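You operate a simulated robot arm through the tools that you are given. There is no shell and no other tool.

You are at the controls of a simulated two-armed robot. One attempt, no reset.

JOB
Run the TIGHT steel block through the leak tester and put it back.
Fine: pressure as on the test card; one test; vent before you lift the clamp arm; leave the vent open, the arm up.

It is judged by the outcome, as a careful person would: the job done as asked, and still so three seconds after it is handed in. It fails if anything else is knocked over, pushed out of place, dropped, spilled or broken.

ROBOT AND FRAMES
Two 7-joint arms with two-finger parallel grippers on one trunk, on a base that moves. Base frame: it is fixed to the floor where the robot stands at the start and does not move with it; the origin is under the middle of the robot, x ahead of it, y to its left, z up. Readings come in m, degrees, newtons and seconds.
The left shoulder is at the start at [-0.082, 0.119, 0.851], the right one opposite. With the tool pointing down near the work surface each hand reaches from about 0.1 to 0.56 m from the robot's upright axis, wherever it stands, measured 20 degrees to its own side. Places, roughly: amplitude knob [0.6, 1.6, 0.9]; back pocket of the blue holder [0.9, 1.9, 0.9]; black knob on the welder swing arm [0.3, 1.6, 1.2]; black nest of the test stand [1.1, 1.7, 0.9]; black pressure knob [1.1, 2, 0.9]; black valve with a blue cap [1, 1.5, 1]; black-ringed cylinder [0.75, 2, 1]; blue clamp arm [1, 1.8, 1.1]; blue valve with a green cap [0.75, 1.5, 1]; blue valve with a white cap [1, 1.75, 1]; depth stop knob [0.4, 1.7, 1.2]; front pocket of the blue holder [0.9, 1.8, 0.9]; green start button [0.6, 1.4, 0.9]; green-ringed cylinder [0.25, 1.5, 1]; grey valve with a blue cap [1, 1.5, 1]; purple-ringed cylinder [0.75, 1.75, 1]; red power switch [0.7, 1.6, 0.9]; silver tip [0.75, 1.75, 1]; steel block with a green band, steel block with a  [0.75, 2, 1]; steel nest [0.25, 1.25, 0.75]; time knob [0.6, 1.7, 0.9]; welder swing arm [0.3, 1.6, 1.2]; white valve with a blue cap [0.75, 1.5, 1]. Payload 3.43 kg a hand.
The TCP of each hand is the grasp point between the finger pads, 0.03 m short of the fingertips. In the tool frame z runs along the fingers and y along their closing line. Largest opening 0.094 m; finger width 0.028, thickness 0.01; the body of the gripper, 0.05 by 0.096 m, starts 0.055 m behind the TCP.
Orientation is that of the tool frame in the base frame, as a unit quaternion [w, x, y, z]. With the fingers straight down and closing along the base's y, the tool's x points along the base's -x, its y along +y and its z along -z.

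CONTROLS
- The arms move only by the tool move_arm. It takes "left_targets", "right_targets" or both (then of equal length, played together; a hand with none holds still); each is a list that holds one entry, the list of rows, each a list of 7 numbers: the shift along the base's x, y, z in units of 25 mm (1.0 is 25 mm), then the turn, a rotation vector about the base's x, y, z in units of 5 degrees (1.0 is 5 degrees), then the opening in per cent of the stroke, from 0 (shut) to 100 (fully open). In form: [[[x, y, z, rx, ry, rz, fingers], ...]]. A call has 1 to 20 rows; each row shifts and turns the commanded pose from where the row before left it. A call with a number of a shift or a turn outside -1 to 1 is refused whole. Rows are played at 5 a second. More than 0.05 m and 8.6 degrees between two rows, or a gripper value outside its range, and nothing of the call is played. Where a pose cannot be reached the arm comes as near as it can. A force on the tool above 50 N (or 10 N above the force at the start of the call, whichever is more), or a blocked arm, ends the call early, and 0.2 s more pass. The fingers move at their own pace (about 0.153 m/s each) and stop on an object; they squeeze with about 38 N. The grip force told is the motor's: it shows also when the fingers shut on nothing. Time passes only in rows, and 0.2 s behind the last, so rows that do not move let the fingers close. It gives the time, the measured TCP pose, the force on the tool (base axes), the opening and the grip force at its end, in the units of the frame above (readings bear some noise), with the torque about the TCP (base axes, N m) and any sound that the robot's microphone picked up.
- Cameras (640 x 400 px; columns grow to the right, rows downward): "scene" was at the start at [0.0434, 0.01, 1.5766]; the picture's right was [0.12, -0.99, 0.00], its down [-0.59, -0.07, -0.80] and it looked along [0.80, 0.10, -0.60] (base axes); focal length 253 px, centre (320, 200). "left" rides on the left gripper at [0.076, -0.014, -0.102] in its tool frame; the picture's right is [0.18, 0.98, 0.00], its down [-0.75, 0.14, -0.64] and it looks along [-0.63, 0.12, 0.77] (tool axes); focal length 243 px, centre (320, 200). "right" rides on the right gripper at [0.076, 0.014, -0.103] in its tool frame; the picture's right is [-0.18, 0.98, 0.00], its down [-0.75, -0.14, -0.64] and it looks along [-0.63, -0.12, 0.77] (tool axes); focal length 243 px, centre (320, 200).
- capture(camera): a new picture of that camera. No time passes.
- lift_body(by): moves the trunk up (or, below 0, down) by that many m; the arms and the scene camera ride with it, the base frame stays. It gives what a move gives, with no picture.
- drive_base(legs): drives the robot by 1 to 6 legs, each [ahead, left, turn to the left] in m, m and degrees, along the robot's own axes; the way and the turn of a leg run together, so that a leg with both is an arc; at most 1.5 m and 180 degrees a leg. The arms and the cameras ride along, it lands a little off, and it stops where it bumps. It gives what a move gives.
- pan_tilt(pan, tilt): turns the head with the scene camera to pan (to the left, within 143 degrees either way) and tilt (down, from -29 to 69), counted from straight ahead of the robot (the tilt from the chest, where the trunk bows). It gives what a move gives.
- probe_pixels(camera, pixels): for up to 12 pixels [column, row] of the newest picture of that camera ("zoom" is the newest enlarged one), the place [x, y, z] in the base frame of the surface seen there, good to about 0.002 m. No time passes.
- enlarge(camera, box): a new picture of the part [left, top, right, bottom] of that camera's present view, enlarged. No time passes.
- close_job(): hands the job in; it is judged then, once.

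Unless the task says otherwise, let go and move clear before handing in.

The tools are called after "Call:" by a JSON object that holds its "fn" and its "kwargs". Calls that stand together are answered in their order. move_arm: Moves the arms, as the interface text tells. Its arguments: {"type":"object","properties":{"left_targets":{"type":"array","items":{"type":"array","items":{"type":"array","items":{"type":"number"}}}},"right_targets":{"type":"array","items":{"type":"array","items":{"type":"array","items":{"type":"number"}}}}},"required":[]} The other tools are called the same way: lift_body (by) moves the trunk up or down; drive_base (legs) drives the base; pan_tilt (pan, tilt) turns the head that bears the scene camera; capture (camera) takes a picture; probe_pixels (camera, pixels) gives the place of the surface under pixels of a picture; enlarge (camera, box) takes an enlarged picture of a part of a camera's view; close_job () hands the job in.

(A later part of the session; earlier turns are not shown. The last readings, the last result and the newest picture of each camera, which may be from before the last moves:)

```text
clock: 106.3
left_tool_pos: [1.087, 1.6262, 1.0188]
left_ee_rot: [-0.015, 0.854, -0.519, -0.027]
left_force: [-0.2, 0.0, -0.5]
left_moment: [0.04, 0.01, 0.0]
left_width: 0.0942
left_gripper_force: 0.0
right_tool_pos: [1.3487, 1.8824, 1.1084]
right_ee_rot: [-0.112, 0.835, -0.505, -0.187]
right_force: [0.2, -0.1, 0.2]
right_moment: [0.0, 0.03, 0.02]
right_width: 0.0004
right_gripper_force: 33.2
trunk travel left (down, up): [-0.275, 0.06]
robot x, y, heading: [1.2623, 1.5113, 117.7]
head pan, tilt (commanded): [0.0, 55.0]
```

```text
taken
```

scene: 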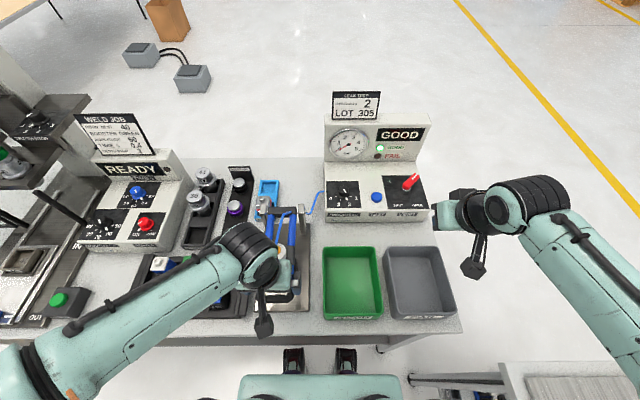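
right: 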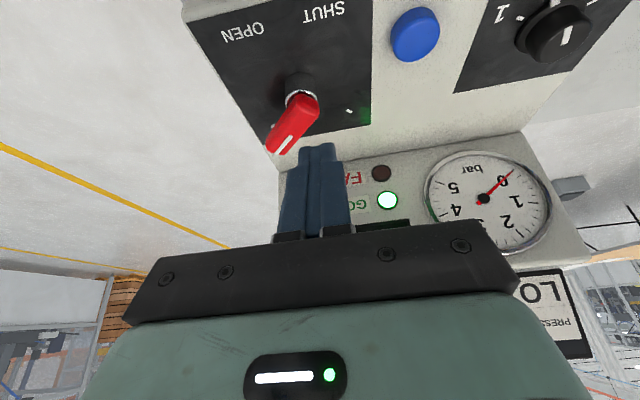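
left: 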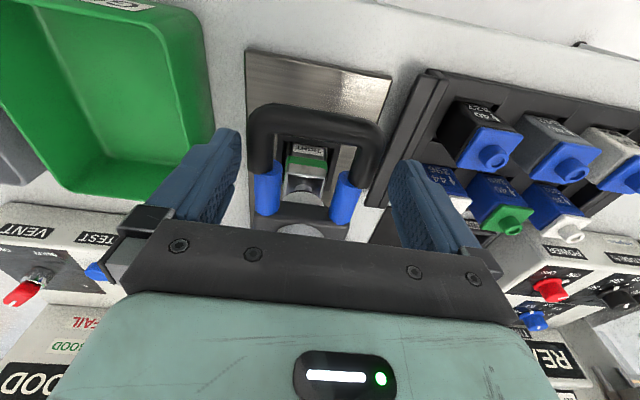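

The handle (247–383) is centred between the open fingers (240–392). I'll lower the last 29 mm and close on it.

Call:
{"fn": "move_arm", "kwargs": {"left_targets": [[[0, 0, -0.4, 0, 0, 0, 100], [0, 0, -0.4, 0, 0, 0, 100], [0, 0, -0.34, 0, 0, 0, 100], [0, 0, 0, 0, 0, 0, 100], [0, 0, 0, 0, 0, 0, 75], [0, 0, 0, 0, 0, 0, 75], [0, 0, 0, 0, 0, 0, 75]]]}}

Call:
{"fn": "capture", "kwargs": {"camera": "left"}}

```text
clock: 107.9
left_tool_pos: [1.0902, 1.6283, 0.9895]
left_ee_rot: [-0.016, 0.854, -0.52, -0.028]
left_force: [19.7, 8.8, -1.1]
left_moment: [0.27, -0.13, 0.47]
left_width: 0.087
left_gripper_force: 44.9
right_tool_pos: [1.3514, 1.8845, 1.1075]
right_ee_rot: [-0.111, 0.835, -0.505, -0.187]
right_force: [0.5, 0.3, 0.3]
right_moment: [0.02, 0.03, 0.01]
right_width: 0.0001
right_gripper_force: 32.8
trunk travel left (down, up): [-0.275, 0.06]
robot x, y, heading: [1.261, 1.5126, 117.5]
head pan, tilt (commanded): [0.0, 55.0]
```

```text
taken
```

left: 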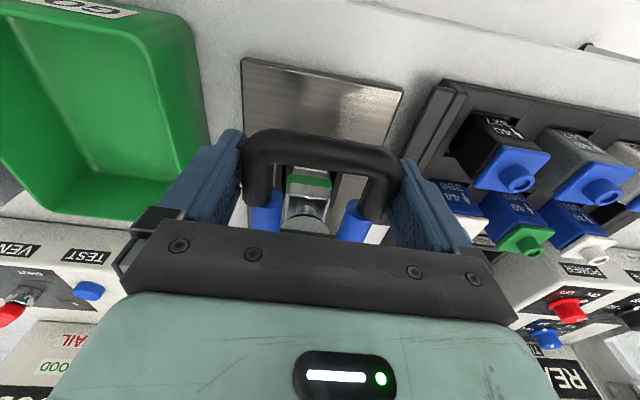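

The handle is gripped at 0.087 m, with a 21 N side force to the right. I'll relieve that by 3 mm and start raising the arm along the fitted arc.

Call:
{"fn": "move_arm", "kwargs": {"left_targets": [[[0.107, 0.056, 0, 0, 0, 0, 75], [-0.028, 0.053, 0.708, 0.2235, 0.117, 0, 75], [-0.057, 0.11, 0.7, 0.2235, 0.117, 0, 75], [-0.085, 0.163, 0.688, 0.2235, 0.117, 0, 75]]]}}

Call:
{"fn": "capture", "kwargs": {"camera": "left"}}

```text
clock: 108.9
left_tool_pos: [1.0874, 1.6353, 1.0429]
left_ee_rot: [-0.031, 0.854, -0.517, -0.056]
left_force: [4.0, -13.5, -0.8]
left_moment: [-0.41, -0.28, 0.43]
left_width: 0.085
left_gripper_force: 44.5
right_tool_pos: [1.3492, 1.8818, 1.1082]
right_ee_rot: [-0.112, 0.835, -0.505, -0.186]
right_force: [0.0, 1.1, 0.1]
right_moment: [0.0, 0.01, -0.01]
right_width: 0.0
right_gripper_force: 33.3
trunk travel left (down, up): [-0.275, 0.06]
robot x, y, heading: [1.2621, 1.5094, 117.7]
head pan, tilt (commanded): [0.0, 55.0]
```

```text
taken
```

left: 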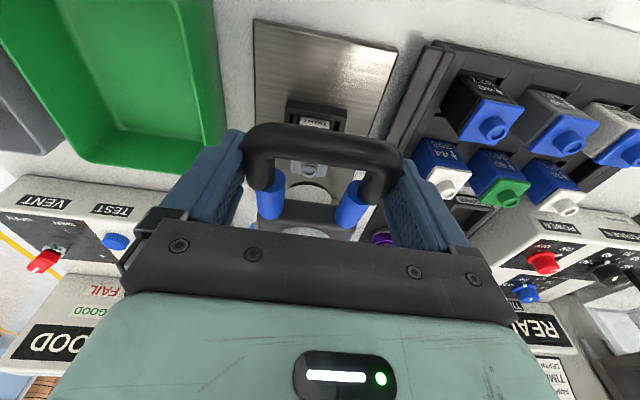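

The clamp arm lifts cleanly and the block stays down in its nest. I'll continue the arc with a small outward correction.

Call:
{"fn": "move_arm", "kwargs": {"left_targets": [[[-0.085, 0.163, 0.668, 0.2235, 0.117, 0, 75], [-0.139, 0.266, 0.64, 0.2235, 0.117, 0, 75], [-0.165, 0.316, 0.616, 0.2235, 0.117, 0, 75], [-0.189, 0.362, 0.584, 0.2235, 0.117, 0, 75]]]}}

```text
clock: 109.9
left_tool_pos: [1.0726, 1.6627, 1.1061]
left_ee_rot: [-0.055, 0.85, -0.515, -0.093]
left_force: [10.7, -15.6, 1.2]
left_moment: [-1.1, -1.04, 1.0]
left_width: 0.0848
left_gripper_force: 44.6
right_tool_pos: [1.3497, 1.8818, 1.1075]
right_ee_rot: [-0.111, 0.835, -0.505, -0.188]
right_force: [-0.4, -0.4, 0.6]
right_moment: [0.01, -0.02, -0.02]
right_width: 0.0002
right_gripper_force: 32.8
trunk travel left (down, up): [-0.275, 0.06]
robot x, y, heading: [1.2609, 1.5138, 117.8]
head pan, tilt (commanded): [0.0, 55.0]
```

The outward force is about 15 N, still moderate. I'll add a 2 mm outward correction and continue.

Call:
{"fn": "move_arm", "kwargs": {"left_targets": [[[-0.18, 0.345, 0.594, 0.2235, 0.117, 0, 75], [-0.233, 0.447, 0.504, 0.2235, 0.117, 0, 75], [-0.252, 0.482, 0.456, 0.2235, 0.117, 0, 75], [-0.271, 0.518, 0.408, 0.2235, 0.117, 0, 75]]]}}

Call:
{"fn": "capture", "kwargs": {"camera": "scene"}}

```text
clock: 110.9
left_tool_pos: [1.049, 1.705, 1.1557]
left_ee_rot: [-0.078, 0.845, -0.513, -0.131]
left_force: [9.5, -18.0, 11.9]
left_moment: [-1.43, -1.02, 0.76]
left_width: 0.0846
left_gripper_force: 44.8
right_tool_pos: [1.3513, 1.8808, 1.108]
right_ee_rot: [-0.113, 0.834, -0.506, -0.188]
right_force: [-0.2, -0.7, 0.6]
right_moment: [0.05, -0.01, 0.01]
right_width: 0.0
right_gripper_force: 32.5
trunk travel left (down, up): [-0.275, 0.06]
robot x, y, heading: [1.2604, 1.5104, 117.5]
head pan, tilt (commanded): [0.0, 55.0]
```

```text
taken
```

scene: 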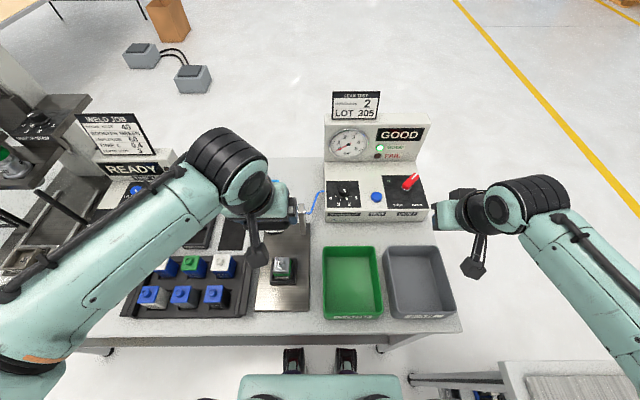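

The block is visible upright in the nest (scene 283,268). The outward force is 21 N, so I'll correct another 2.5 mm and carry on past vertical.

Call:
{"fn": "move_arm", "kwargs": {"left_targets": [[[-0.261, 0.5, 0.44, 0.2235, 0.117, 0, 75], [-0.296, 0.567, 0.3, 0.2235, 0.117, 0, 75], [-0.309, 0.592, 0.244, 0.2235, 0.117, 0, 75], [-0.319, 0.61, 0.184, 0.2235, 0.117, 0, 75]]]}}

```text
clock: 111.9
left_tool_pos: [1.0176, 1.7665, 1.1846]
left_ee_rot: [-0.101, 0.838, -0.509, -0.169]
left_force: [-0.6, 0.2, 0.4]
left_moment: [0.0, 0.05, -0.01]
left_width: 0.0705
left_gripper_force: 0.1
right_tool_pos: [1.349, 1.8824, 1.1073]
right_ee_rot: [-0.111, 0.835, -0.505, -0.185]
right_force: [0.2, 0.9, 0.3]
right_moment: [0.03, 0.0, 0.0]
right_width: 0.0001
right_gripper_force: 32.7
trunk travel left (down, up): [-0.275, 0.06]
robot x, y, heading: [1.2632, 1.5107, 117.7]
head pan, tilt (commanded): [0.0, 55.0]
```

The gripper width fell to 0.0705 with no grip force, so the handle slipped out of the fingers. I'll look at where the clamp arm is.

Call:
{"fn": "capture", "kwargs": {"camera": "left"}}

Call:
{"fn": "capture", "kwargs": {"camera": "scene"}}

Call:
{"fn": "enlarge", "kwargs": {"camera": "scene", "box": [200, 110, 340, 320]}}

```text
taken
```

left: 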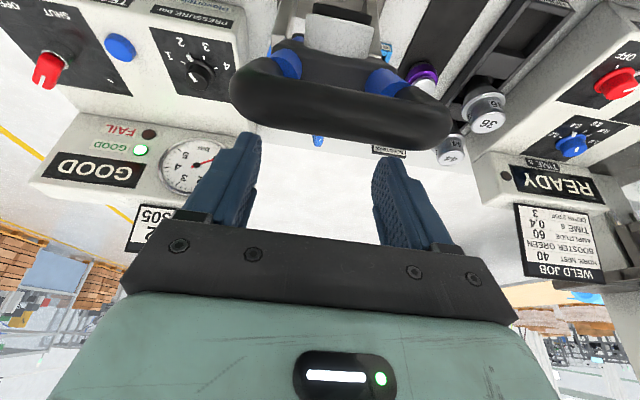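

```text
taken
```

scene: 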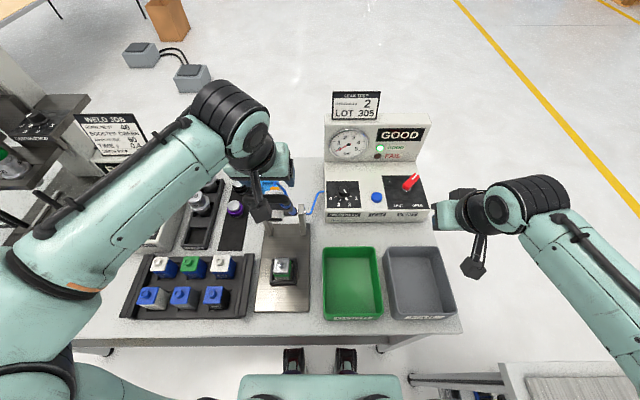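

```text
1.90 times, centred on (270, 215) of scene
```

zoom: 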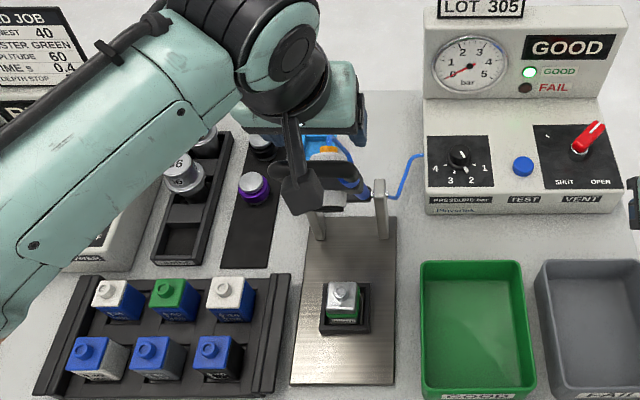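

The clamp arm has stayed part-way up by friction, with the handle just on the robot side below my fingers (left picture 340,105). I'll probe the handle's position.

Call:
{"fn": "probe_pixels", "kwargs": {"camera": "left", "pixels": [[340, 115], [240, 95], [445, 120], [260, 70], [415, 90], [340, 140], [290, 60], [385, 82], [340, 50]]}}

Call:
{"fn": "move_arm", "kwargs": {"left_targets": [[[0, 0, 0, 0, 0, 0, 75], [0, 0, 0, 0, 0, 0, 75]]]}}

Call:
{"fn": "capture", "kwargs": {"camera": "left"}}

```text
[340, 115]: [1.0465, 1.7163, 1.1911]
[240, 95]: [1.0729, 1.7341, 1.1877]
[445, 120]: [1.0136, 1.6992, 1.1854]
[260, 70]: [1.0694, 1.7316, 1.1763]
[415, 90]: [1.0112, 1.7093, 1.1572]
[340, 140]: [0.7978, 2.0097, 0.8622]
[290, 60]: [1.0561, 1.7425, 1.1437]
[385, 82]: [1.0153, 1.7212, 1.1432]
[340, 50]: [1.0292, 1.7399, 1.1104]
```

```text
clock: 112.5
left_tool_pos: [1.0178, 1.7659, 1.1838]
left_ee_rot: [-0.099, 0.838, -0.509, -0.169]
left_force: [0.5, -0.7, 0.3]
left_moment: [0.0, -0.03, 0.02]
left_width: 0.0705
left_gripper_force: 0.0
right_tool_pos: [1.3486, 1.8832, 1.107]
right_ee_rot: [-0.112, 0.835, -0.505, -0.186]
right_force: [0.3, -0.6, -0.7]
right_moment: [0.0, 0.0, -0.03]
right_width: 0.0001
right_gripper_force: 33.1
trunk travel left (down, up): [-0.275, 0.06]
robot x, y, heading: [1.2587, 1.5121, 117.3]
head pan, tilt (commanded): [0.0, 55.0]
```

```text
taken
```

left: 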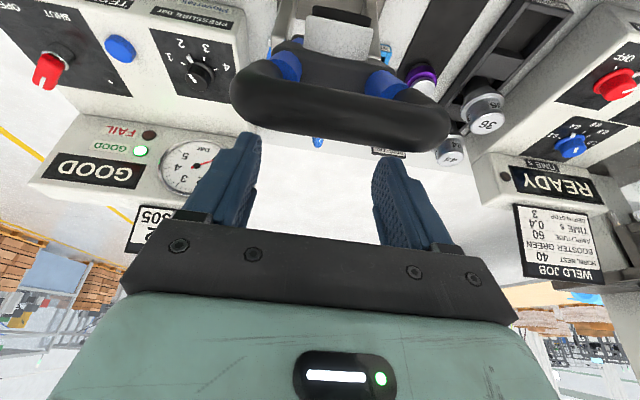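

The handle bar is at about (1.0465, 1.716, 1.191), some 26° from vertical on the robot side, and it stays there. I'll lift my hand clear, come back to the robot side of the bar with closed fingers, and push it up and back.

Call:
{"fn": "move_arm", "kwargs": {"left_targets": [[[0, 0, 0.9, 0, 0, 0, 75], [0, 0, 0.9, 0, 0, 0, 75], [0, 0, 0.9, 0, 0, 0, 75], [0, 0, 0.6, 0, 0, 0, 75], [0.51, -0.975, 0, 0, 0, 0, 0], [0.51, -0.975, 0, 0, 0, 0, 0], [0.51, -0.975, 0, 0, 0, 0, 0], [0.51, -0.975, 0, 0, 0, 0, 0], [0.17, -0.325, 0, 0, 0, 0, 0], [0, 0, 0, 0, 0, 0, 0]]]}}

Call:
{"fn": "capture", "kwargs": {"camera": "left"}}

Call:
{"fn": "capture", "kwargs": {"camera": "scene"}}

```text
clock: 114.7
left_tool_pos: [1.0757, 1.661, 1.2643]
left_ee_rot: [-0.099, 0.839, -0.509, -0.167]
left_force: [0.6, -0.5, -0.5]
left_moment: [0.01, 0.01, 0.03]
left_width: 0.0001
left_gripper_force: 33.2
right_tool_pos: [1.3498, 1.8854, 1.1074]
right_ee_rot: [-0.111, 0.835, -0.505, -0.185]
right_force: [0.3, -0.4, 0.4]
right_moment: [-0.01, 0.01, 0.0]
right_width: 0.0
right_gripper_force: 33.1
trunk travel left (down, up): [-0.275, 0.06]
robot x, y, heading: [1.2644, 1.5105, 117.5]
head pan, tilt (commanded): [0.0, 55.0]
```

```text
taken
```

left: 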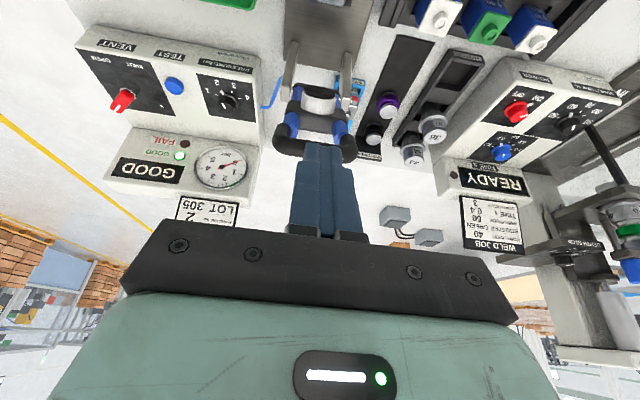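

```text
taken
```

scene: 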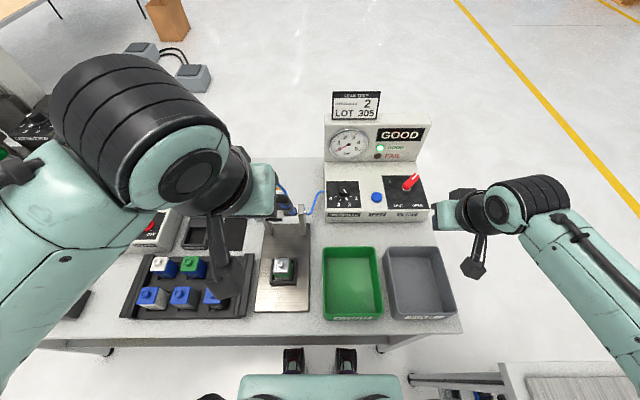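

My hand is on the robot side of the bar, which shows at (275–357, 115–160) in the left picture. I'll probe the bar again before lowering.

Call:
{"fn": "probe_pixels", "kwargs": {"camera": "left", "pixels": [[285, 148], [350, 152], [312, 110], [300, 95], [322, 100], [279, 135]]}}

Call:
{"fn": "enlarge", "kwargs": {"camera": "left", "box": [250, 60, 390, 180]}}

```text
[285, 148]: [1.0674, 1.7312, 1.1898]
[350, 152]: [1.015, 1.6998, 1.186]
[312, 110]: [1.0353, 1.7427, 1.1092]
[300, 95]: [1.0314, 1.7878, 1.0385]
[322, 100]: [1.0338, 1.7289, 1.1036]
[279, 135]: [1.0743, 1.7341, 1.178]
```

```text
3.33 times, centred on (320, 120) of left
```

zoom: 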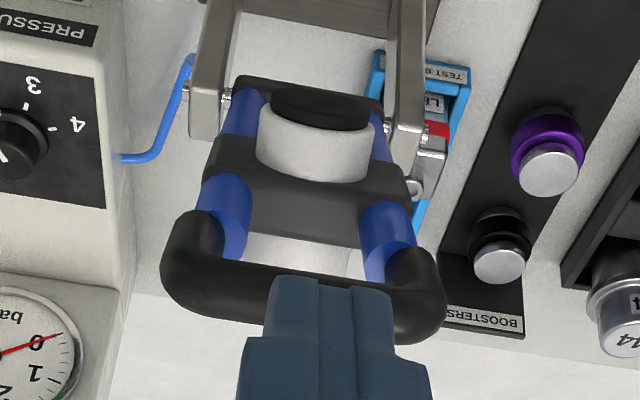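

The bar hasn't moved. I'll lower the closed fingers in front of it and start pushing away from the robot.

Call:
{"fn": "move_arm", "kwargs": {"left_targets": [[[0, 0, -0.9, 0, 0, 0, 0], [0, 0, -0.9, 0, 0, 0, 0], [0, 0, -0.85, 0, 0, 0, 0], [-0.34, 0.65, 0, 0, 0, 0, 0], [-0.34, 0.65, 0, 0, 0, 0, 0], [0, 0, 0, 0, 0, 0, 0]]]}}

Call:
{"fn": "capture", "kwargs": {"camera": "left"}}

```text
clock: 116.1
left_tool_pos: [1.0572, 1.6935, 1.1996]
left_ee_rot: [-0.101, 0.838, -0.51, -0.169]
left_force: [-0.2, 0.0, 0.1]
left_moment: [-0.01, 0.05, 0.01]
left_width: 0.0
left_gripper_force: 32.9
right_tool_pos: [1.3486, 1.8836, 1.1075]
right_ee_rot: [-0.112, 0.835, -0.506, -0.185]
right_force: [-0.9, -0.2, -0.3]
right_moment: [0.0, -0.03, 0.0]
right_width: 0.0
right_gripper_force: 32.5
trunk travel left (down, up): [-0.275, 0.06]
robot x, y, heading: [1.2597, 1.5124, 117.6]
head pan, tilt (commanded): [0.0, 55.0]
```

```text
taken
```

left: 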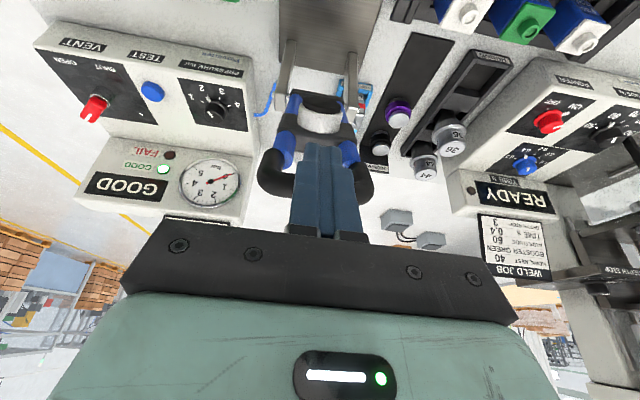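

The fingers are just about touching the bar. I'll push forward in steps of 20 mm.

Call:
{"fn": "move_arm", "kwargs": {"left_targets": [[[-0.37, 0.709, 0.05, 0, 0, 0, 0], [-0.37, 0.709, 0.05, 0, 0, 0, 0], [-0.37, 0.709, 0, 0, 0, 0, 0], [-0.37, 0.709, 0, 0, 0, 0, 0]]]}}

Call:
{"fn": "capture", "kwargs": {"camera": "left"}}

```text
clock: 117.1
left_tool_pos: [1.0199, 1.7641, 1.2018]
left_ee_rot: [-0.099, 0.839, -0.508, -0.168]
left_force: [0.5, 0.7, -0.2]
left_moment: [0.01, 0.01, 0.02]
left_width: 0.0
left_gripper_force: 33.0
right_tool_pos: [1.3486, 1.8846, 1.1056]
right_ee_rot: [-0.112, 0.835, -0.506, -0.185]
right_force: [-0.3, -0.1, 0.4]
right_moment: [0.01, -0.05, 0.02]
right_width: 0.0
right_gripper_force: 33.1
trunk travel left (down, up): [-0.275, 0.06]
robot x, y, heading: [1.2632, 1.508, 117.6]
head pan, tilt (commanded): [0.0, 55.0]
```

```text
taken
```

left: 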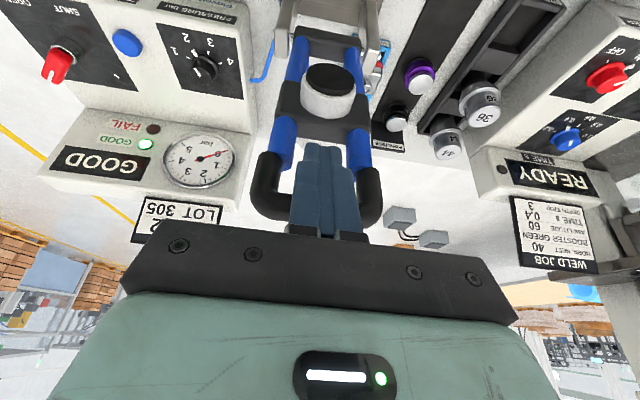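

The arm has swung up near vertical. I'll push on to its rest position beyond vertical.

Call:
{"fn": "move_arm", "kwargs": {"left_targets": [[[-0.37, 0.709, 0, 0, 0, 0, 0], [-0.37, 0.709, 0, 0, 0, 0, 0], [-0.37, 0.709, 0, 0, 0, 0, 0], [-0.3, 0.57, 0, 0, 0, 0, 0]]]}}

Call:
{"fn": "capture", "kwargs": {"camera": "left"}}

Call:
{"fn": "capture", "kwargs": {"camera": "scene"}}

```text
clock: 118.1
left_tool_pos: [0.9865, 1.8305, 1.203]
left_ee_rot: [-0.1, 0.839, -0.508, -0.168]
left_force: [-0.5, 1.1, -0.1]
left_moment: [-0.03, 0.0, -0.01]
left_width: 0.0001
left_gripper_force: 33.0
right_tool_pos: [1.3481, 1.8833, 1.1074]
right_ee_rot: [-0.111, 0.836, -0.505, -0.185]
right_force: [0.4, -0.5, 0.5]
right_moment: [-0.03, -0.02, -0.03]
right_width: 0.0
right_gripper_force: 32.6
trunk travel left (down, up): [-0.275, 0.06]
robot x, y, heading: [1.2659, 1.5107, 117.4]
head pan, tilt (commanded): [0.0, 55.0]
```

```text
taken
```

left: 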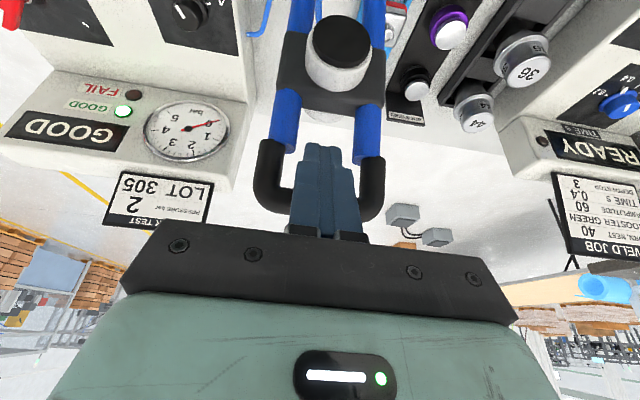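

```text
taken
```

scene: 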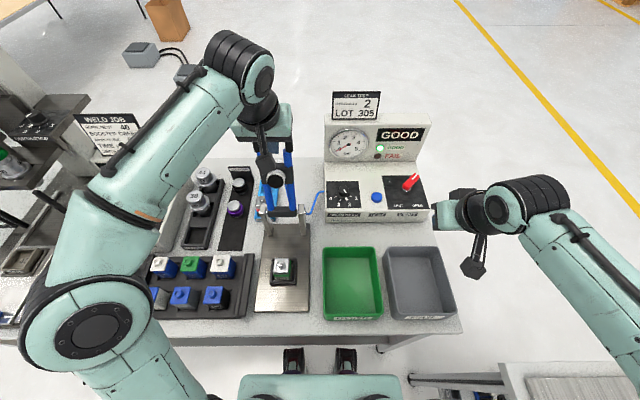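

The arm looks nearly back at its upright rest. I'll probe its legs to compare with the original position.

Call:
{"fn": "probe_pixels", "kwargs": {"camera": "left", "pixels": [[270, 180], [372, 185], [283, 130], [368, 135], [336, 50], [372, 90], [275, 205], [370, 212]]}}

```text
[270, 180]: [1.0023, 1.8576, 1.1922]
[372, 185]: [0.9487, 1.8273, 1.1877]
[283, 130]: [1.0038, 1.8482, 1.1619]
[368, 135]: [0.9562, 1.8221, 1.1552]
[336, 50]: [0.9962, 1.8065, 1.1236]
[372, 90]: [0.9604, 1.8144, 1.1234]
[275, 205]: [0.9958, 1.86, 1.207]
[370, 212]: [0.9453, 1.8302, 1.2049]
```

The arm is at about −13.4°, against −18° originally. I'll push the last centimetre or two gently until it meets its stop.

Call:
{"fn": "move_arm", "kwargs": {"left_targets": [[[-0.13, 0.248, 0, 0, 0, 0, 0], [-0.13, 0.248, 0, 0, 0, 0, 0], [0, 0, 0, 0, 0, 0, 0]]]}}

Call:
{"fn": "capture", "kwargs": {"camera": "left"}}

Call:
{"fn": "probe_pixels", "kwargs": {"camera": "left", "pixels": [[270, 180], [372, 185], [283, 130], [368, 135], [336, 50], [372, 90]]}}

```text
clock: 118.9
left_tool_pos: [0.9789, 1.8427, 1.2015]
left_ee_rot: [-0.1, 0.839, -0.508, -0.168]
left_force: [0.5, -0.5, 0.0]
left_moment: [0.02, 0.04, -0.01]
left_width: 0.0
left_gripper_force: 33.0
right_tool_pos: [1.3492, 1.8821, 1.1078]
right_ee_rot: [-0.112, 0.835, -0.505, -0.186]
right_force: [0.0, -0.4, -0.6]
right_moment: [-0.01, -0.03, 0.03]
right_width: 0.0
right_gripper_force: 33.2
trunk travel left (down, up): [-0.275, 0.06]
robot x, y, heading: [1.2612, 1.5122, 117.7]
head pan, tilt (commanded): [0.0, 55.0]
```

```text
taken
```

left: 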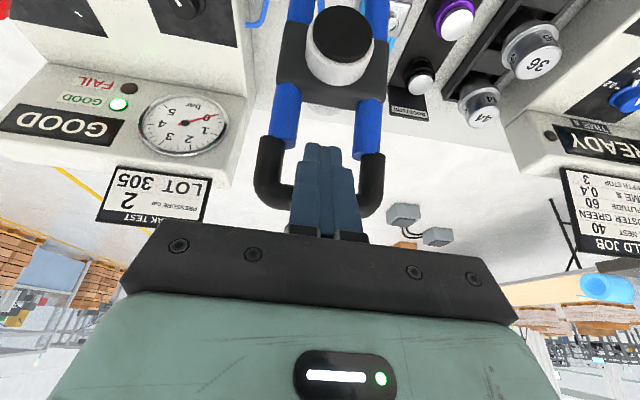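

```text
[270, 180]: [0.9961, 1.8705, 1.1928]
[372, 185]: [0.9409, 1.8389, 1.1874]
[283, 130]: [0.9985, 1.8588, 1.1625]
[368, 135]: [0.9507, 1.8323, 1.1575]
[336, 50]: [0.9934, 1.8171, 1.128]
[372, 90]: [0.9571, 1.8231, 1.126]
```

It is at about −17°, almost the original rest. I'll push a few millimetres more to confirm the stop.

Call:
{"fn": "move_arm", "kwargs": {"left_targets": [[[-0.1, 0.19, 0, 0, 0, 0, 0], [-0.08, 0.15, 0, 0, 0, 0, 0], [0, 0, 0, 0, 0, 0, 0]]]}}

Call:
{"fn": "capture", "kwargs": {"camera": "left"}}

Call:
{"fn": "probe_pixels", "kwargs": {"camera": "left", "pixels": [[270, 180], [372, 185], [283, 130], [368, 135]]}}

```text
clock: 119.7
left_tool_pos: [0.9774, 1.8457, 1.2012]
left_ee_rot: [-0.096, 0.839, -0.509, -0.166]
left_force: [11.0, -24.4, -14.3]
left_moment: [-0.42, -0.39, -0.05]
left_width: 0.0
left_gripper_force: 33.7
right_tool_pos: [1.349, 1.8799, 1.1086]
right_ee_rot: [-0.112, 0.835, -0.505, -0.187]
right_force: [0.0, 0.1, 0.1]
right_moment: [0.0, 0.02, 0.02]
right_width: 0.0
right_gripper_force: 32.7
trunk travel left (down, up): [-0.275, 0.06]
robot x, y, heading: [1.2646, 1.5129, 117.6]
head pan, tilt (commanded): [0.0, 55.0]
```

```text
taken
```

left: 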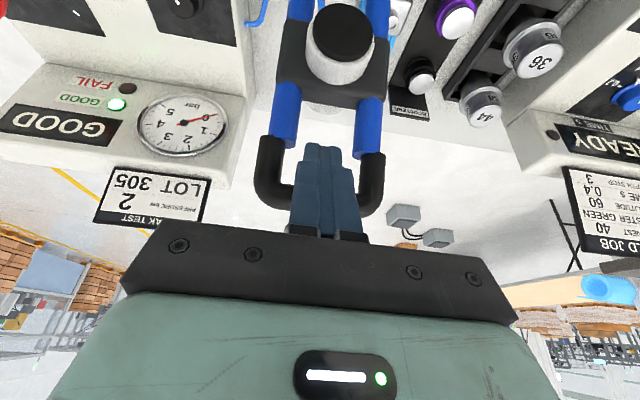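

```text
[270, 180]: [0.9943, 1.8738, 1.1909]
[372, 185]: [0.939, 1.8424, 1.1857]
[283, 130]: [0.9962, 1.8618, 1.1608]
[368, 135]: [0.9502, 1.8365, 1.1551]
```

The push-back force of 27 N shows that the arm has reached its stop. I'll back the hand off and check that it stays up.

Call:
{"fn": "move_arm", "kwargs": {"left_targets": [[[0.2, -0.38, 0, 0, 0, 0, 0], [0.4, -0.76, 0, 0, 0, 0, 0], [0.45, -0.87, 0, 0, 0, 0, 0], [0.45, -0.87, 0, 0, 0, 0, 0], [0.45, -0.87, 0, 0, 0, 0, 0], [0, 0, 0, 0, 0, 0, 0]]]}}

Call:
{"fn": "capture", "kwargs": {"camera": "scene"}}

Call:
{"fn": "enlarge", "kwargs": {"camera": "scene", "box": [200, 100, 340, 310]}}

Call:
{"fn": "capture", "kwargs": {"camera": "left"}}

```text
clock: 121.1
left_tool_pos: [1.0239, 1.7581, 1.2017]
left_ee_rot: [-0.099, 0.838, -0.509, -0.168]
left_force: [0.6, -0.4, -0.3]
left_moment: [-0.04, 0.0, 0.0]
left_width: 0.0002
left_gripper_force: 33.2
right_tool_pos: [1.3475, 1.883, 1.1063]
right_ee_rot: [-0.112, 0.835, -0.506, -0.185]
right_force: [-0.9, -0.3, -0.3]
right_moment: [-0.02, 0.01, 0.02]
right_width: 0.0001
right_gripper_force: 33.2
trunk travel left (down, up): [-0.275, 0.06]
robot x, y, heading: [1.2629, 1.5123, 117.7]
head pan, tilt (commanded): [0.0, 55.0]
```

```text
taken
```

scene: 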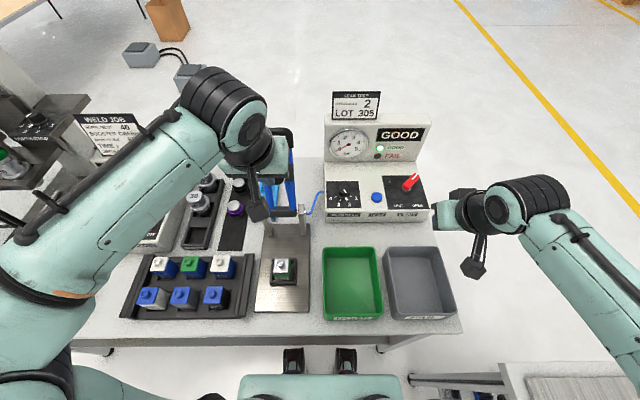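

```text
1.90 times, centred on (270, 205) of scene
```

zoom: 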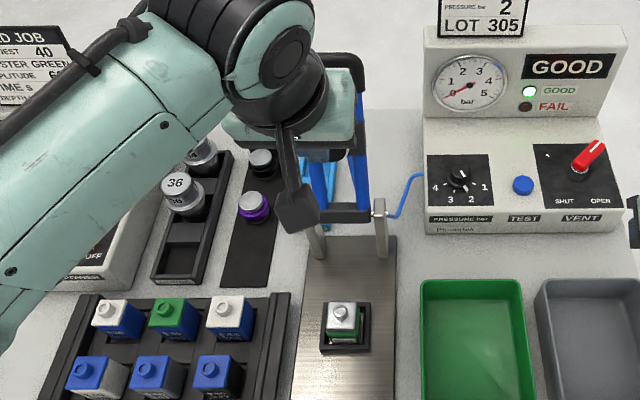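

```text
taken
```

left: 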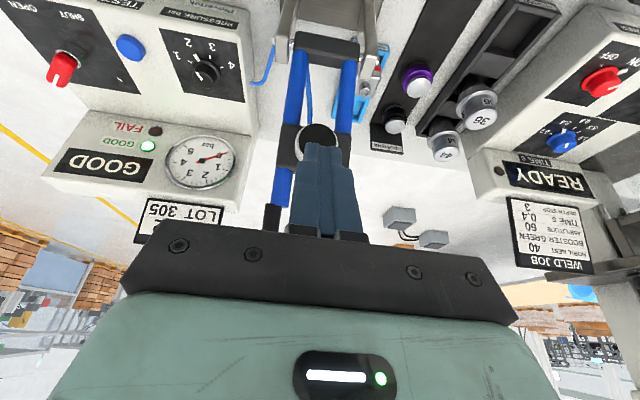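

The clamp arm stays up, leaning back at its stop. I'll bring the left hand back above the nest with the same tilt as for the first grasp and look at the block.

Call:
{"fn": "move_arm", "kwargs": {"left_targets": [[[0.435, -0.897, 0, -0.592, -0.314, 0, 62], [0.435, -0.897, 0, -0.592, -0.314, 0, 62], [0.435, -0.897, 0, 0, 0, 0, 62], [0, 0, -0.9, 0, 0, 0, 62], [0, 0, -0.9, 0, 0, 0, 62], [0, 0, -0.9, 0, 0, 0, 62], [0, 0, -0.9, 0, 0, 0, 62], [0, 0, 0, 0, 0, 0, 62]]]}}

Call:
{"fn": "capture", "kwargs": {"camera": "left"}}

Call:
{"fn": "enlarge", "kwargs": {"camera": "left", "box": [270, 0, 380, 110]}}

```text
clock: 122.9
left_tool_pos: [1.0572, 1.692, 1.1114]
left_ee_rot: [-0.07, 0.847, -0.513, -0.118]
left_force: [0.2, 0.2, -0.3]
left_moment: [-0.02, 0.02, 0.01]
left_width: 0.0585
left_gripper_force: 0.2
right_tool_pos: [1.3486, 1.8842, 1.1072]
right_ee_rot: [-0.112, 0.835, -0.506, -0.185]
right_force: [0.0, 0.9, 0.7]
right_moment: [-0.04, 0.01, -0.02]
right_width: 0.0
right_gripper_force: 33.2
trunk travel left (down, up): [-0.275, 0.06]
robot x, y, heading: [1.2598, 1.5098, 117.4]
head pan, tilt (commanded): [0.0, 55.0]
```

```text
taken
```

left: 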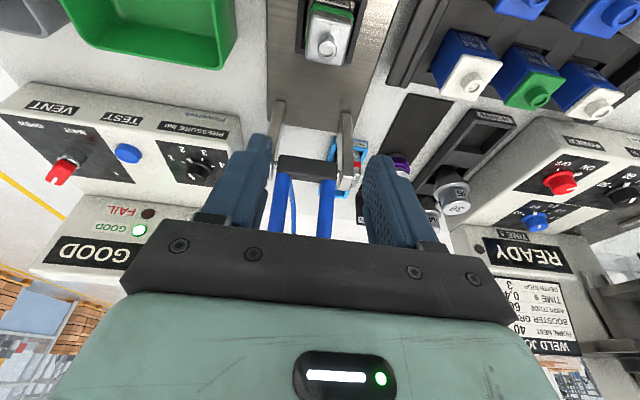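

```text
3.64 times, centred on (325, 55) of left
```

zoom: 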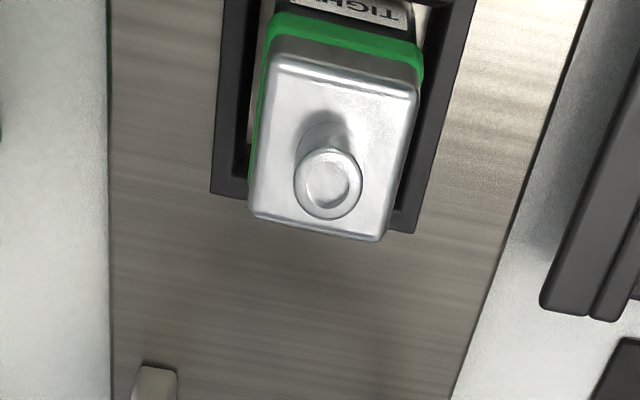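

The block is still upright in the nest. I'll probe its top corners and nipple to see whether it moved under the clamp.

Call:
{"fn": "probe_pixels", "kwargs": {"camera": "zoom", "pixels": [[282, 66], [410, 98], [378, 234], [257, 212], [328, 180], [330, 205], [225, 185], [405, 225], [300, 100], [375, 120]]}}

```text
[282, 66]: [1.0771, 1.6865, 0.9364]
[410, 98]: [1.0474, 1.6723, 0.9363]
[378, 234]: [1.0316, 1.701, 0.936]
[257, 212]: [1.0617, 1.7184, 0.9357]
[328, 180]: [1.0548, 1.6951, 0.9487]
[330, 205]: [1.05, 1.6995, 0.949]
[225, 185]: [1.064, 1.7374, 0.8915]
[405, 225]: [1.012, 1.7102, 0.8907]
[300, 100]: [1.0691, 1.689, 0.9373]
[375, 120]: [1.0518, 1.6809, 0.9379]
```

The block's centre is at about (1.054, 1.696), practically unmoved. I'll lower the open fingers around it.

Call:
{"fn": "move_arm", "kwargs": {"left_targets": [[[-0.04, -0.04, -0.9, 0, 0, 0, 66], [0, 0, -0.9, 0, 0, 0, 66], [0, 0, -0.9, 0, 0, 0, 66], [0, 0, -0.9, 0, 0, 0, 66], [0, 0, -0.9, 0, 0, 0, 66], [0, 0, 0, 0, 0, 0, 66]]]}}

Call:
{"fn": "capture", "kwargs": {"camera": "left"}}

```text
clock: 124.3
left_tool_pos: [1.0557, 1.6883, 0.9984]
left_ee_rot: [-0.069, 0.847, -0.514, -0.118]
left_force: [-0.1, -0.3, 0.0]
left_moment: [0.03, 0.0, -0.01]
left_width: 0.0619
left_gripper_force: 0.2
right_tool_pos: [1.3481, 1.8838, 1.1079]
right_ee_rot: [-0.112, 0.835, -0.505, -0.186]
right_force: [-0.4, 0.2, -0.2]
right_moment: [0.0, 0.01, 0.02]
right_width: 0.0
right_gripper_force: 32.6
trunk travel left (down, up): [-0.275, 0.06]
robot x, y, heading: [1.2618, 1.5103, 117.5]
head pan, tilt (commanded): [0.0, 55.0]
```

```text
taken
```

left: 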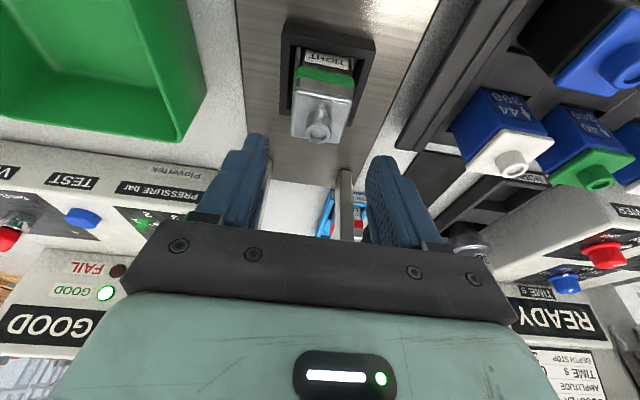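

The block (290–352) is centred between the fingers. I'll lower the rest of the way to z≈0.930 and close.

Call:
{"fn": "move_arm", "kwargs": {"left_targets": [[[0, 0.04, -0.9, 0, 0, 0, 66], [0, 0, -0.9, 0, 0, 0, 66], [0, 0, -0.88, 0, 0, 0, 66], [0, 0, 0, 0, 0, 0, 66]]]}}

Call:
{"fn": "capture", "kwargs": {"camera": "left"}}

```text
clock: 125.3
left_tool_pos: [1.0545, 1.6903, 0.9304]
left_ee_rot: [-0.07, 0.847, -0.514, -0.118]
left_force: [-0.4, 0.0, 0.0]
left_moment: [-0.01, 0.02, -0.01]
left_width: 0.0623
left_gripper_force: 0.1
right_tool_pos: [1.3488, 1.8835, 1.1079]
right_ee_rot: [-0.111, 0.835, -0.506, -0.187]
right_force: [-0.8, 0.3, 0.5]
right_moment: [0.04, -0.01, -0.01]
right_width: 0.0
right_gripper_force: 33.2
trunk travel left (down, up): [-0.275, 0.06]
robot x, y, heading: [1.2605, 1.5103, 117.7]
head pan, tilt (commanded): [0.0, 55.0]
```

```text
taken
```

left: 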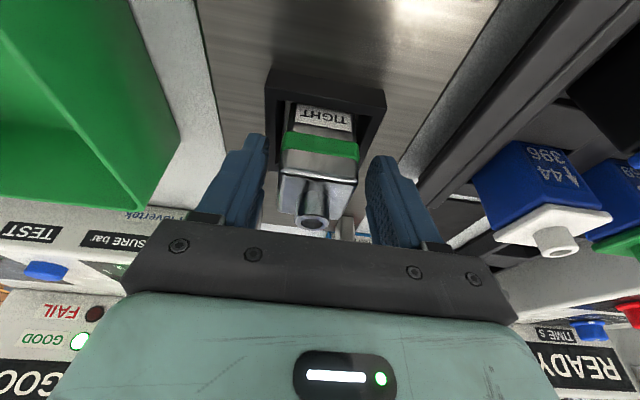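

The fingers straddle the block as before. I'll close on it.

Call:
{"fn": "move_arm", "kwargs": {"left_targets": [[[0, 0, 0, 0, 0, 0, 20], [0, 0, 0, 0, 0, 0, 20], [0, 0, 0, 0, 0, 0, 20], [0, 0, 0, 0, 0, 0, 20]]]}}

Call:
{"fn": "capture", "kwargs": {"camera": "left"}}

```text
clock: 126.3
left_tool_pos: [1.0547, 1.6884, 0.9305]
left_ee_rot: [-0.07, 0.847, -0.513, -0.118]
left_force: [0.6, 1.1, -1.2]
left_moment: [0.07, 0.02, -0.05]
left_width: 0.0443
left_gripper_force: 37.9
right_tool_pos: [1.3481, 1.8832, 1.1085]
right_ee_rot: [-0.112, 0.835, -0.506, -0.184]
right_force: [-0.6, 0.1, -0.2]
right_moment: [0.04, -0.02, 0.05]
right_width: 0.0
right_gripper_force: 33.3
trunk travel left (down, up): [-0.275, 0.06]
robot x, y, heading: [1.2582, 1.5122, 117.3]
head pan, tilt (commanded): [0.0, 55.0]
```

```text
taken
```

left: 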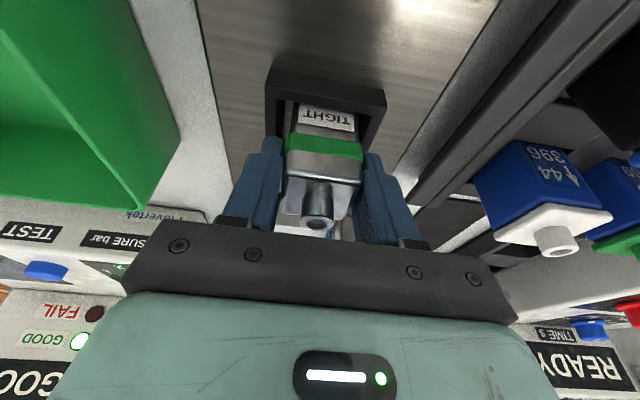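

The block is gripped again at 0.0443 m. I'll lift it straight out of the nest and carry it left over the rack, reversing the earlier path.

Call:
{"fn": "move_arm", "kwargs": {"left_targets": [[[0, 0, 0.6, 0, 0, 0, 20], [0, 0, 0.8, 0, 0, 0, 20], [0, 0, 0.9, 0, 0, 0, 20], [0, 0, 0.9, 0, 0, 0, 20], [0, 0, 0.9, 0, 0, 0, 20], [0, 0, 0.64, 0, 0, 0, 20], [-0.957, -0.508, 0, 0, 0, 0, 20], [-0.957, -0.508, 0, 0, 0, 0, 20], [-0.957, -0.508, 0, 0, 0, 0, 20], [-0.957, -0.508, 0, 0, 0, 0, 20], [-0.957, -0.508, 0, 0, 0, 0, 20]]]}}

Call:
{"fn": "capture", "kwargs": {"camera": "scene"}}

Call:
{"fn": "capture", "kwargs": {"camera": "left"}}

```text
clock: 128.7
left_tool_pos: [0.9341, 1.6276, 1.051]
left_ee_rot: [-0.07, 0.847, -0.514, -0.119]
left_force: [0.2, 0.0, -5.2]
left_moment: [-0.01, -0.02, -0.02]
left_width: 0.0445
left_gripper_force: 38.3
right_tool_pos: [1.3481, 1.8833, 1.1086]
right_ee_rot: [-0.112, 0.835, -0.506, -0.186]
right_force: [0.3, -0.7, 0.0]
right_moment: [-0.03, -0.03, 0.01]
right_width: 0.0
right_gripper_force: 33.0
trunk travel left (down, up): [-0.275, 0.06]
robot x, y, heading: [1.2584, 1.5138, 117.6]
head pan, tilt (commanded): [0.0, 55.0]
```

```text
taken
```

scene: 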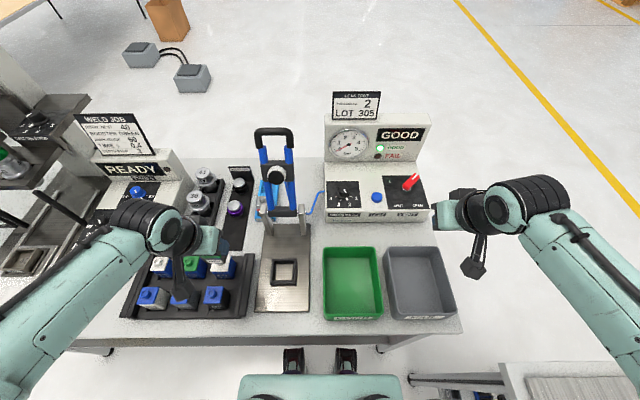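

```text
taken
```

left: 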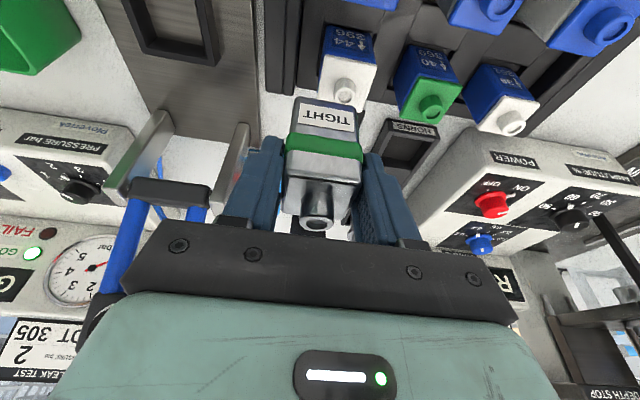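

The clamp arm is up and the nest empty; the block is held over the rack. I'll go forward past the clamp stand on its left side, lowering to z≈1.0.

Call:
{"fn": "move_arm", "kwargs": {"left_targets": [[[-0.472, 0.888, 0, 0, 0, 0, 20], [-0.472, 0.888, 0, 0, 0, 0, 20], [-0.472, 0.888, 0, 0, 0, 0, 20], [-0.472, 0.888, 0, 0, 0, 0, 20], [-0.472, 0.888, 0, 0, 0, 0, 20], [-0.45, 0.848, 0, 0, 0, 0, 20], [-0.45, 0.848, 0, 0, 0, 0, 20], [-0.45, 0.848, -0.4, 0, 0, 0, 20], [-0.45, 0.848, -0.4, 0, 0, 0, 20], [-0.45, 0.848, -0.4, 0, 0, 0, 20], [-0.45, 0.848, -0.4, 0, 0, 0, 20], [-0.45, 0.848, -0.4, 0, 0, 0, 20], [0, 0, 0, 0, 0, 0, 20]]]}}

Call:
{"fn": "capture", "kwargs": {"camera": "left"}}

Call:
{"fn": "enlarge", "kwargs": {"camera": "scene", "box": [150, 80, 330, 240]}}

```text
clock: 131.5
left_tool_pos: [0.797, 1.8846, 1.0007]
left_ee_rot: [-0.07, 0.846, -0.515, -0.118]
left_force: [0.8, 0.0, -4.6]
left_moment: [-0.02, 0.02, -0.02]
left_width: 0.0441
left_gripper_force: 38.3
right_tool_pos: [1.349, 1.8834, 1.1064]
right_ee_rot: [-0.111, 0.835, -0.506, -0.187]
right_force: [-0.2, 0.5, -0.6]
right_moment: [0.02, 0.01, 0.0]
right_width: 0.0
right_gripper_force: 32.3
trunk travel left (down, up): [-0.275, 0.06]
robot x, y, heading: [1.2616, 1.5119, 117.5]
head pan, tilt (commanded): [0.0, 55.0]
```

```text
taken
```

left: 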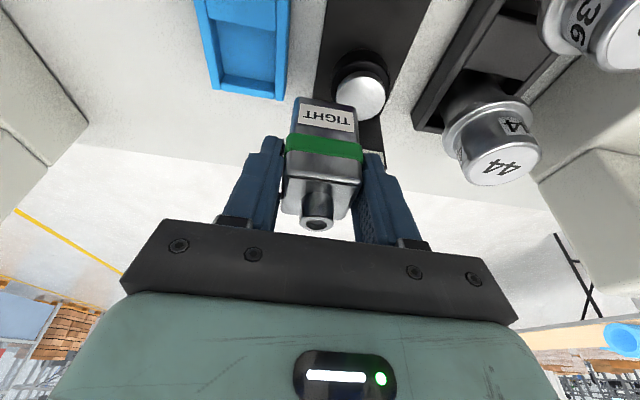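

```text
2.50 times, centred on (240, 160) of scene
```

zoom: 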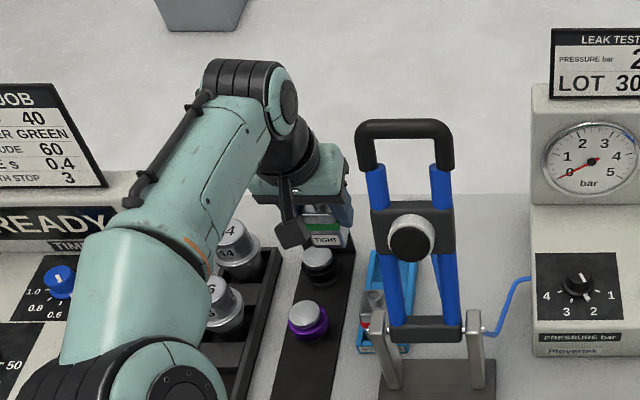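

The empty back pocket is fully visible now at (245,60) in the left picture. I'll enlarge it to measure the pocket opening exactly.

Call:
{"fn": "enlarge", "kwargs": {"camera": "left", "box": [185, 0, 305, 110]}}

```text
3.64 times, centred on (245, 55) of left
```

zoom: 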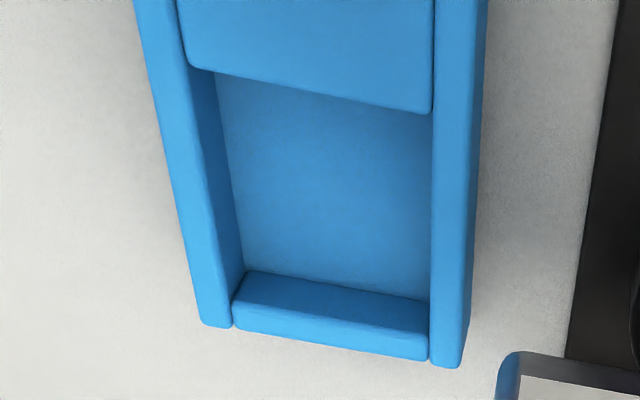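

I'll probe points on the rims right at the pocket's inner edges.

Call:
{"fn": "probe_pixels", "kwargs": {"camera": "zoom", "pixels": [[192, 110], [216, 250], [437, 150], [435, 280], [300, 84], [400, 103], [330, 325], [270, 315], [330, 200], [250, 150], [425, 200], [330, 290]]}}

Call:
{"fn": "probe_pixels", "kwargs": {"camera": "left", "pixels": [[298, 100], [357, 108], [360, 130], [292, 122], [316, 222], [290, 165], [360, 165], [325, 118]]}}

```text
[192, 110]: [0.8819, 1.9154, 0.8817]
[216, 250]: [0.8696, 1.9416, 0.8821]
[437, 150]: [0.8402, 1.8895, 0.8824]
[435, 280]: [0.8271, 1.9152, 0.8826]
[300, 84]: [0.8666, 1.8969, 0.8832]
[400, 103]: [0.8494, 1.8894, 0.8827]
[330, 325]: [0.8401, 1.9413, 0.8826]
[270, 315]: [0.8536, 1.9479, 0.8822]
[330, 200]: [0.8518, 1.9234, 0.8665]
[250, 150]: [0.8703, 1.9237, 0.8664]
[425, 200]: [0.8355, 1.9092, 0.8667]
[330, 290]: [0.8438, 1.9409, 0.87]
```

```text
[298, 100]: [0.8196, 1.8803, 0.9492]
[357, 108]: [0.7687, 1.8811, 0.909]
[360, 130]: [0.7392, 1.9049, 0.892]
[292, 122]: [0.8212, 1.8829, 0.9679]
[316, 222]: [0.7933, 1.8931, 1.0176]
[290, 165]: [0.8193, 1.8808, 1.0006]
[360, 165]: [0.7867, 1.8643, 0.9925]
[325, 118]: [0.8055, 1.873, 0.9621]
```

The pocket's opening is about 0.048 m with its centre near (0.853, 1.919); the held block's front face is 14 mm before the TCP. I'll slide right to put the block over the pocket and compare the edges.

Call:
{"fn": "move_arm", "kwargs": {"left_targets": [[[0.76, 0.376, 0, 0, 0, 0, 20], [0.76, 0.376, 0, 0, 0, 0, 20], [0.76, 0.376, 0, 0, 0, 0, 20], [0, 0, 0, 0, 0, 0, 20], [0, 0, 0, 0, 0, 0, 20]]]}}

Call:
{"fn": "capture", "kwargs": {"camera": "left"}}

Call:
{"fn": "enlarge", "kwargs": {"camera": "left", "box": [260, 10, 400, 150]}}

```text
clock: 132.7
left_tool_pos: [0.8554, 1.9142, 0.9996]
left_ee_rot: [-0.069, 0.847, -0.514, -0.119]
left_force: [-0.4, -0.9, -4.6]
left_moment: [-0.01, -0.03, 0.02]
left_width: 0.0442
left_gripper_force: 38.5
right_tool_pos: [1.3479, 1.884, 1.1079]
right_ee_rot: [-0.111, 0.835, -0.505, -0.186]
right_force: [0.2, 0.3, -0.3]
right_moment: [0.0, 0.01, -0.03]
right_width: 0.0003
right_gripper_force: 32.7
trunk travel left (down, up): [-0.275, 0.06]
robot x, y, heading: [1.2585, 1.5149, 117.7]
head pan, tilt (commanded): [0.0, 55.0]
```

```text
taken
```

left: 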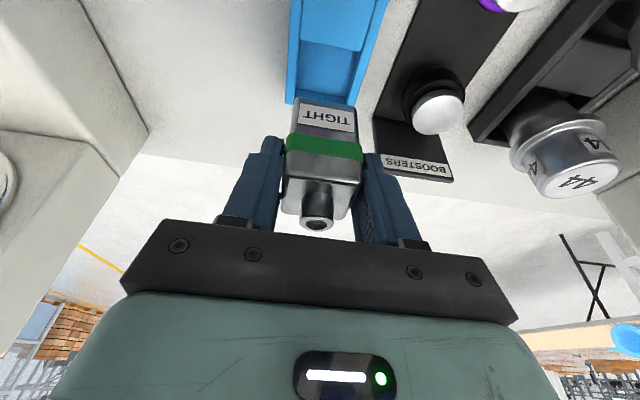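

```text
2.86 times, centred on (330, 80) of left
```

zoom: 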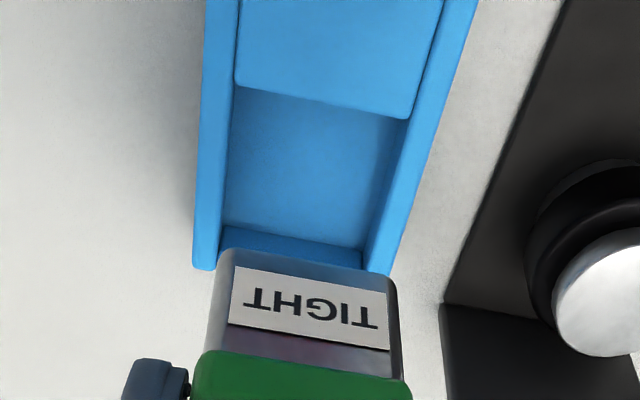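

I'll measure the block's lower front edge and the pocket edges in this same view to find the remaining offset.

Call:
{"fn": "probe_pixels", "kwargs": {"camera": "zoom", "pixels": [[236, 258], [388, 287], [222, 300], [396, 330], [310, 275], [215, 340], [232, 100], [228, 200], [405, 180], [420, 120], [320, 95], [300, 250]]}}

Call:
{"fn": "probe_pixels", "kwargs": {"camera": "left", "pixels": [[316, 224], [318, 212], [300, 160], [350, 165], [292, 160], [358, 168]]}}

```text
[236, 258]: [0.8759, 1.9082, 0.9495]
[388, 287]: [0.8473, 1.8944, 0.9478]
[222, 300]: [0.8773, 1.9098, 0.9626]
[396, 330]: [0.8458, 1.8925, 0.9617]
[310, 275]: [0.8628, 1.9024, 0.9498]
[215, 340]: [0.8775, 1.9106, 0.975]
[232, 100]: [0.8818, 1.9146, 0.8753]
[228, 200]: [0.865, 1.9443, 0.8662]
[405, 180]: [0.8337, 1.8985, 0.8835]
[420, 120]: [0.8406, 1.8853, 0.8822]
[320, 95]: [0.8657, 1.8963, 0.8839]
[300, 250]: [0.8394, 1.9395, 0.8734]
```

```text
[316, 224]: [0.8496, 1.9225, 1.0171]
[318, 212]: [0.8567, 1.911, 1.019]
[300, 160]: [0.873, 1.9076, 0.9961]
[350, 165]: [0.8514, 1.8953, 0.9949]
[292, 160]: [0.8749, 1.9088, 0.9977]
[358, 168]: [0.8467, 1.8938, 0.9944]
```

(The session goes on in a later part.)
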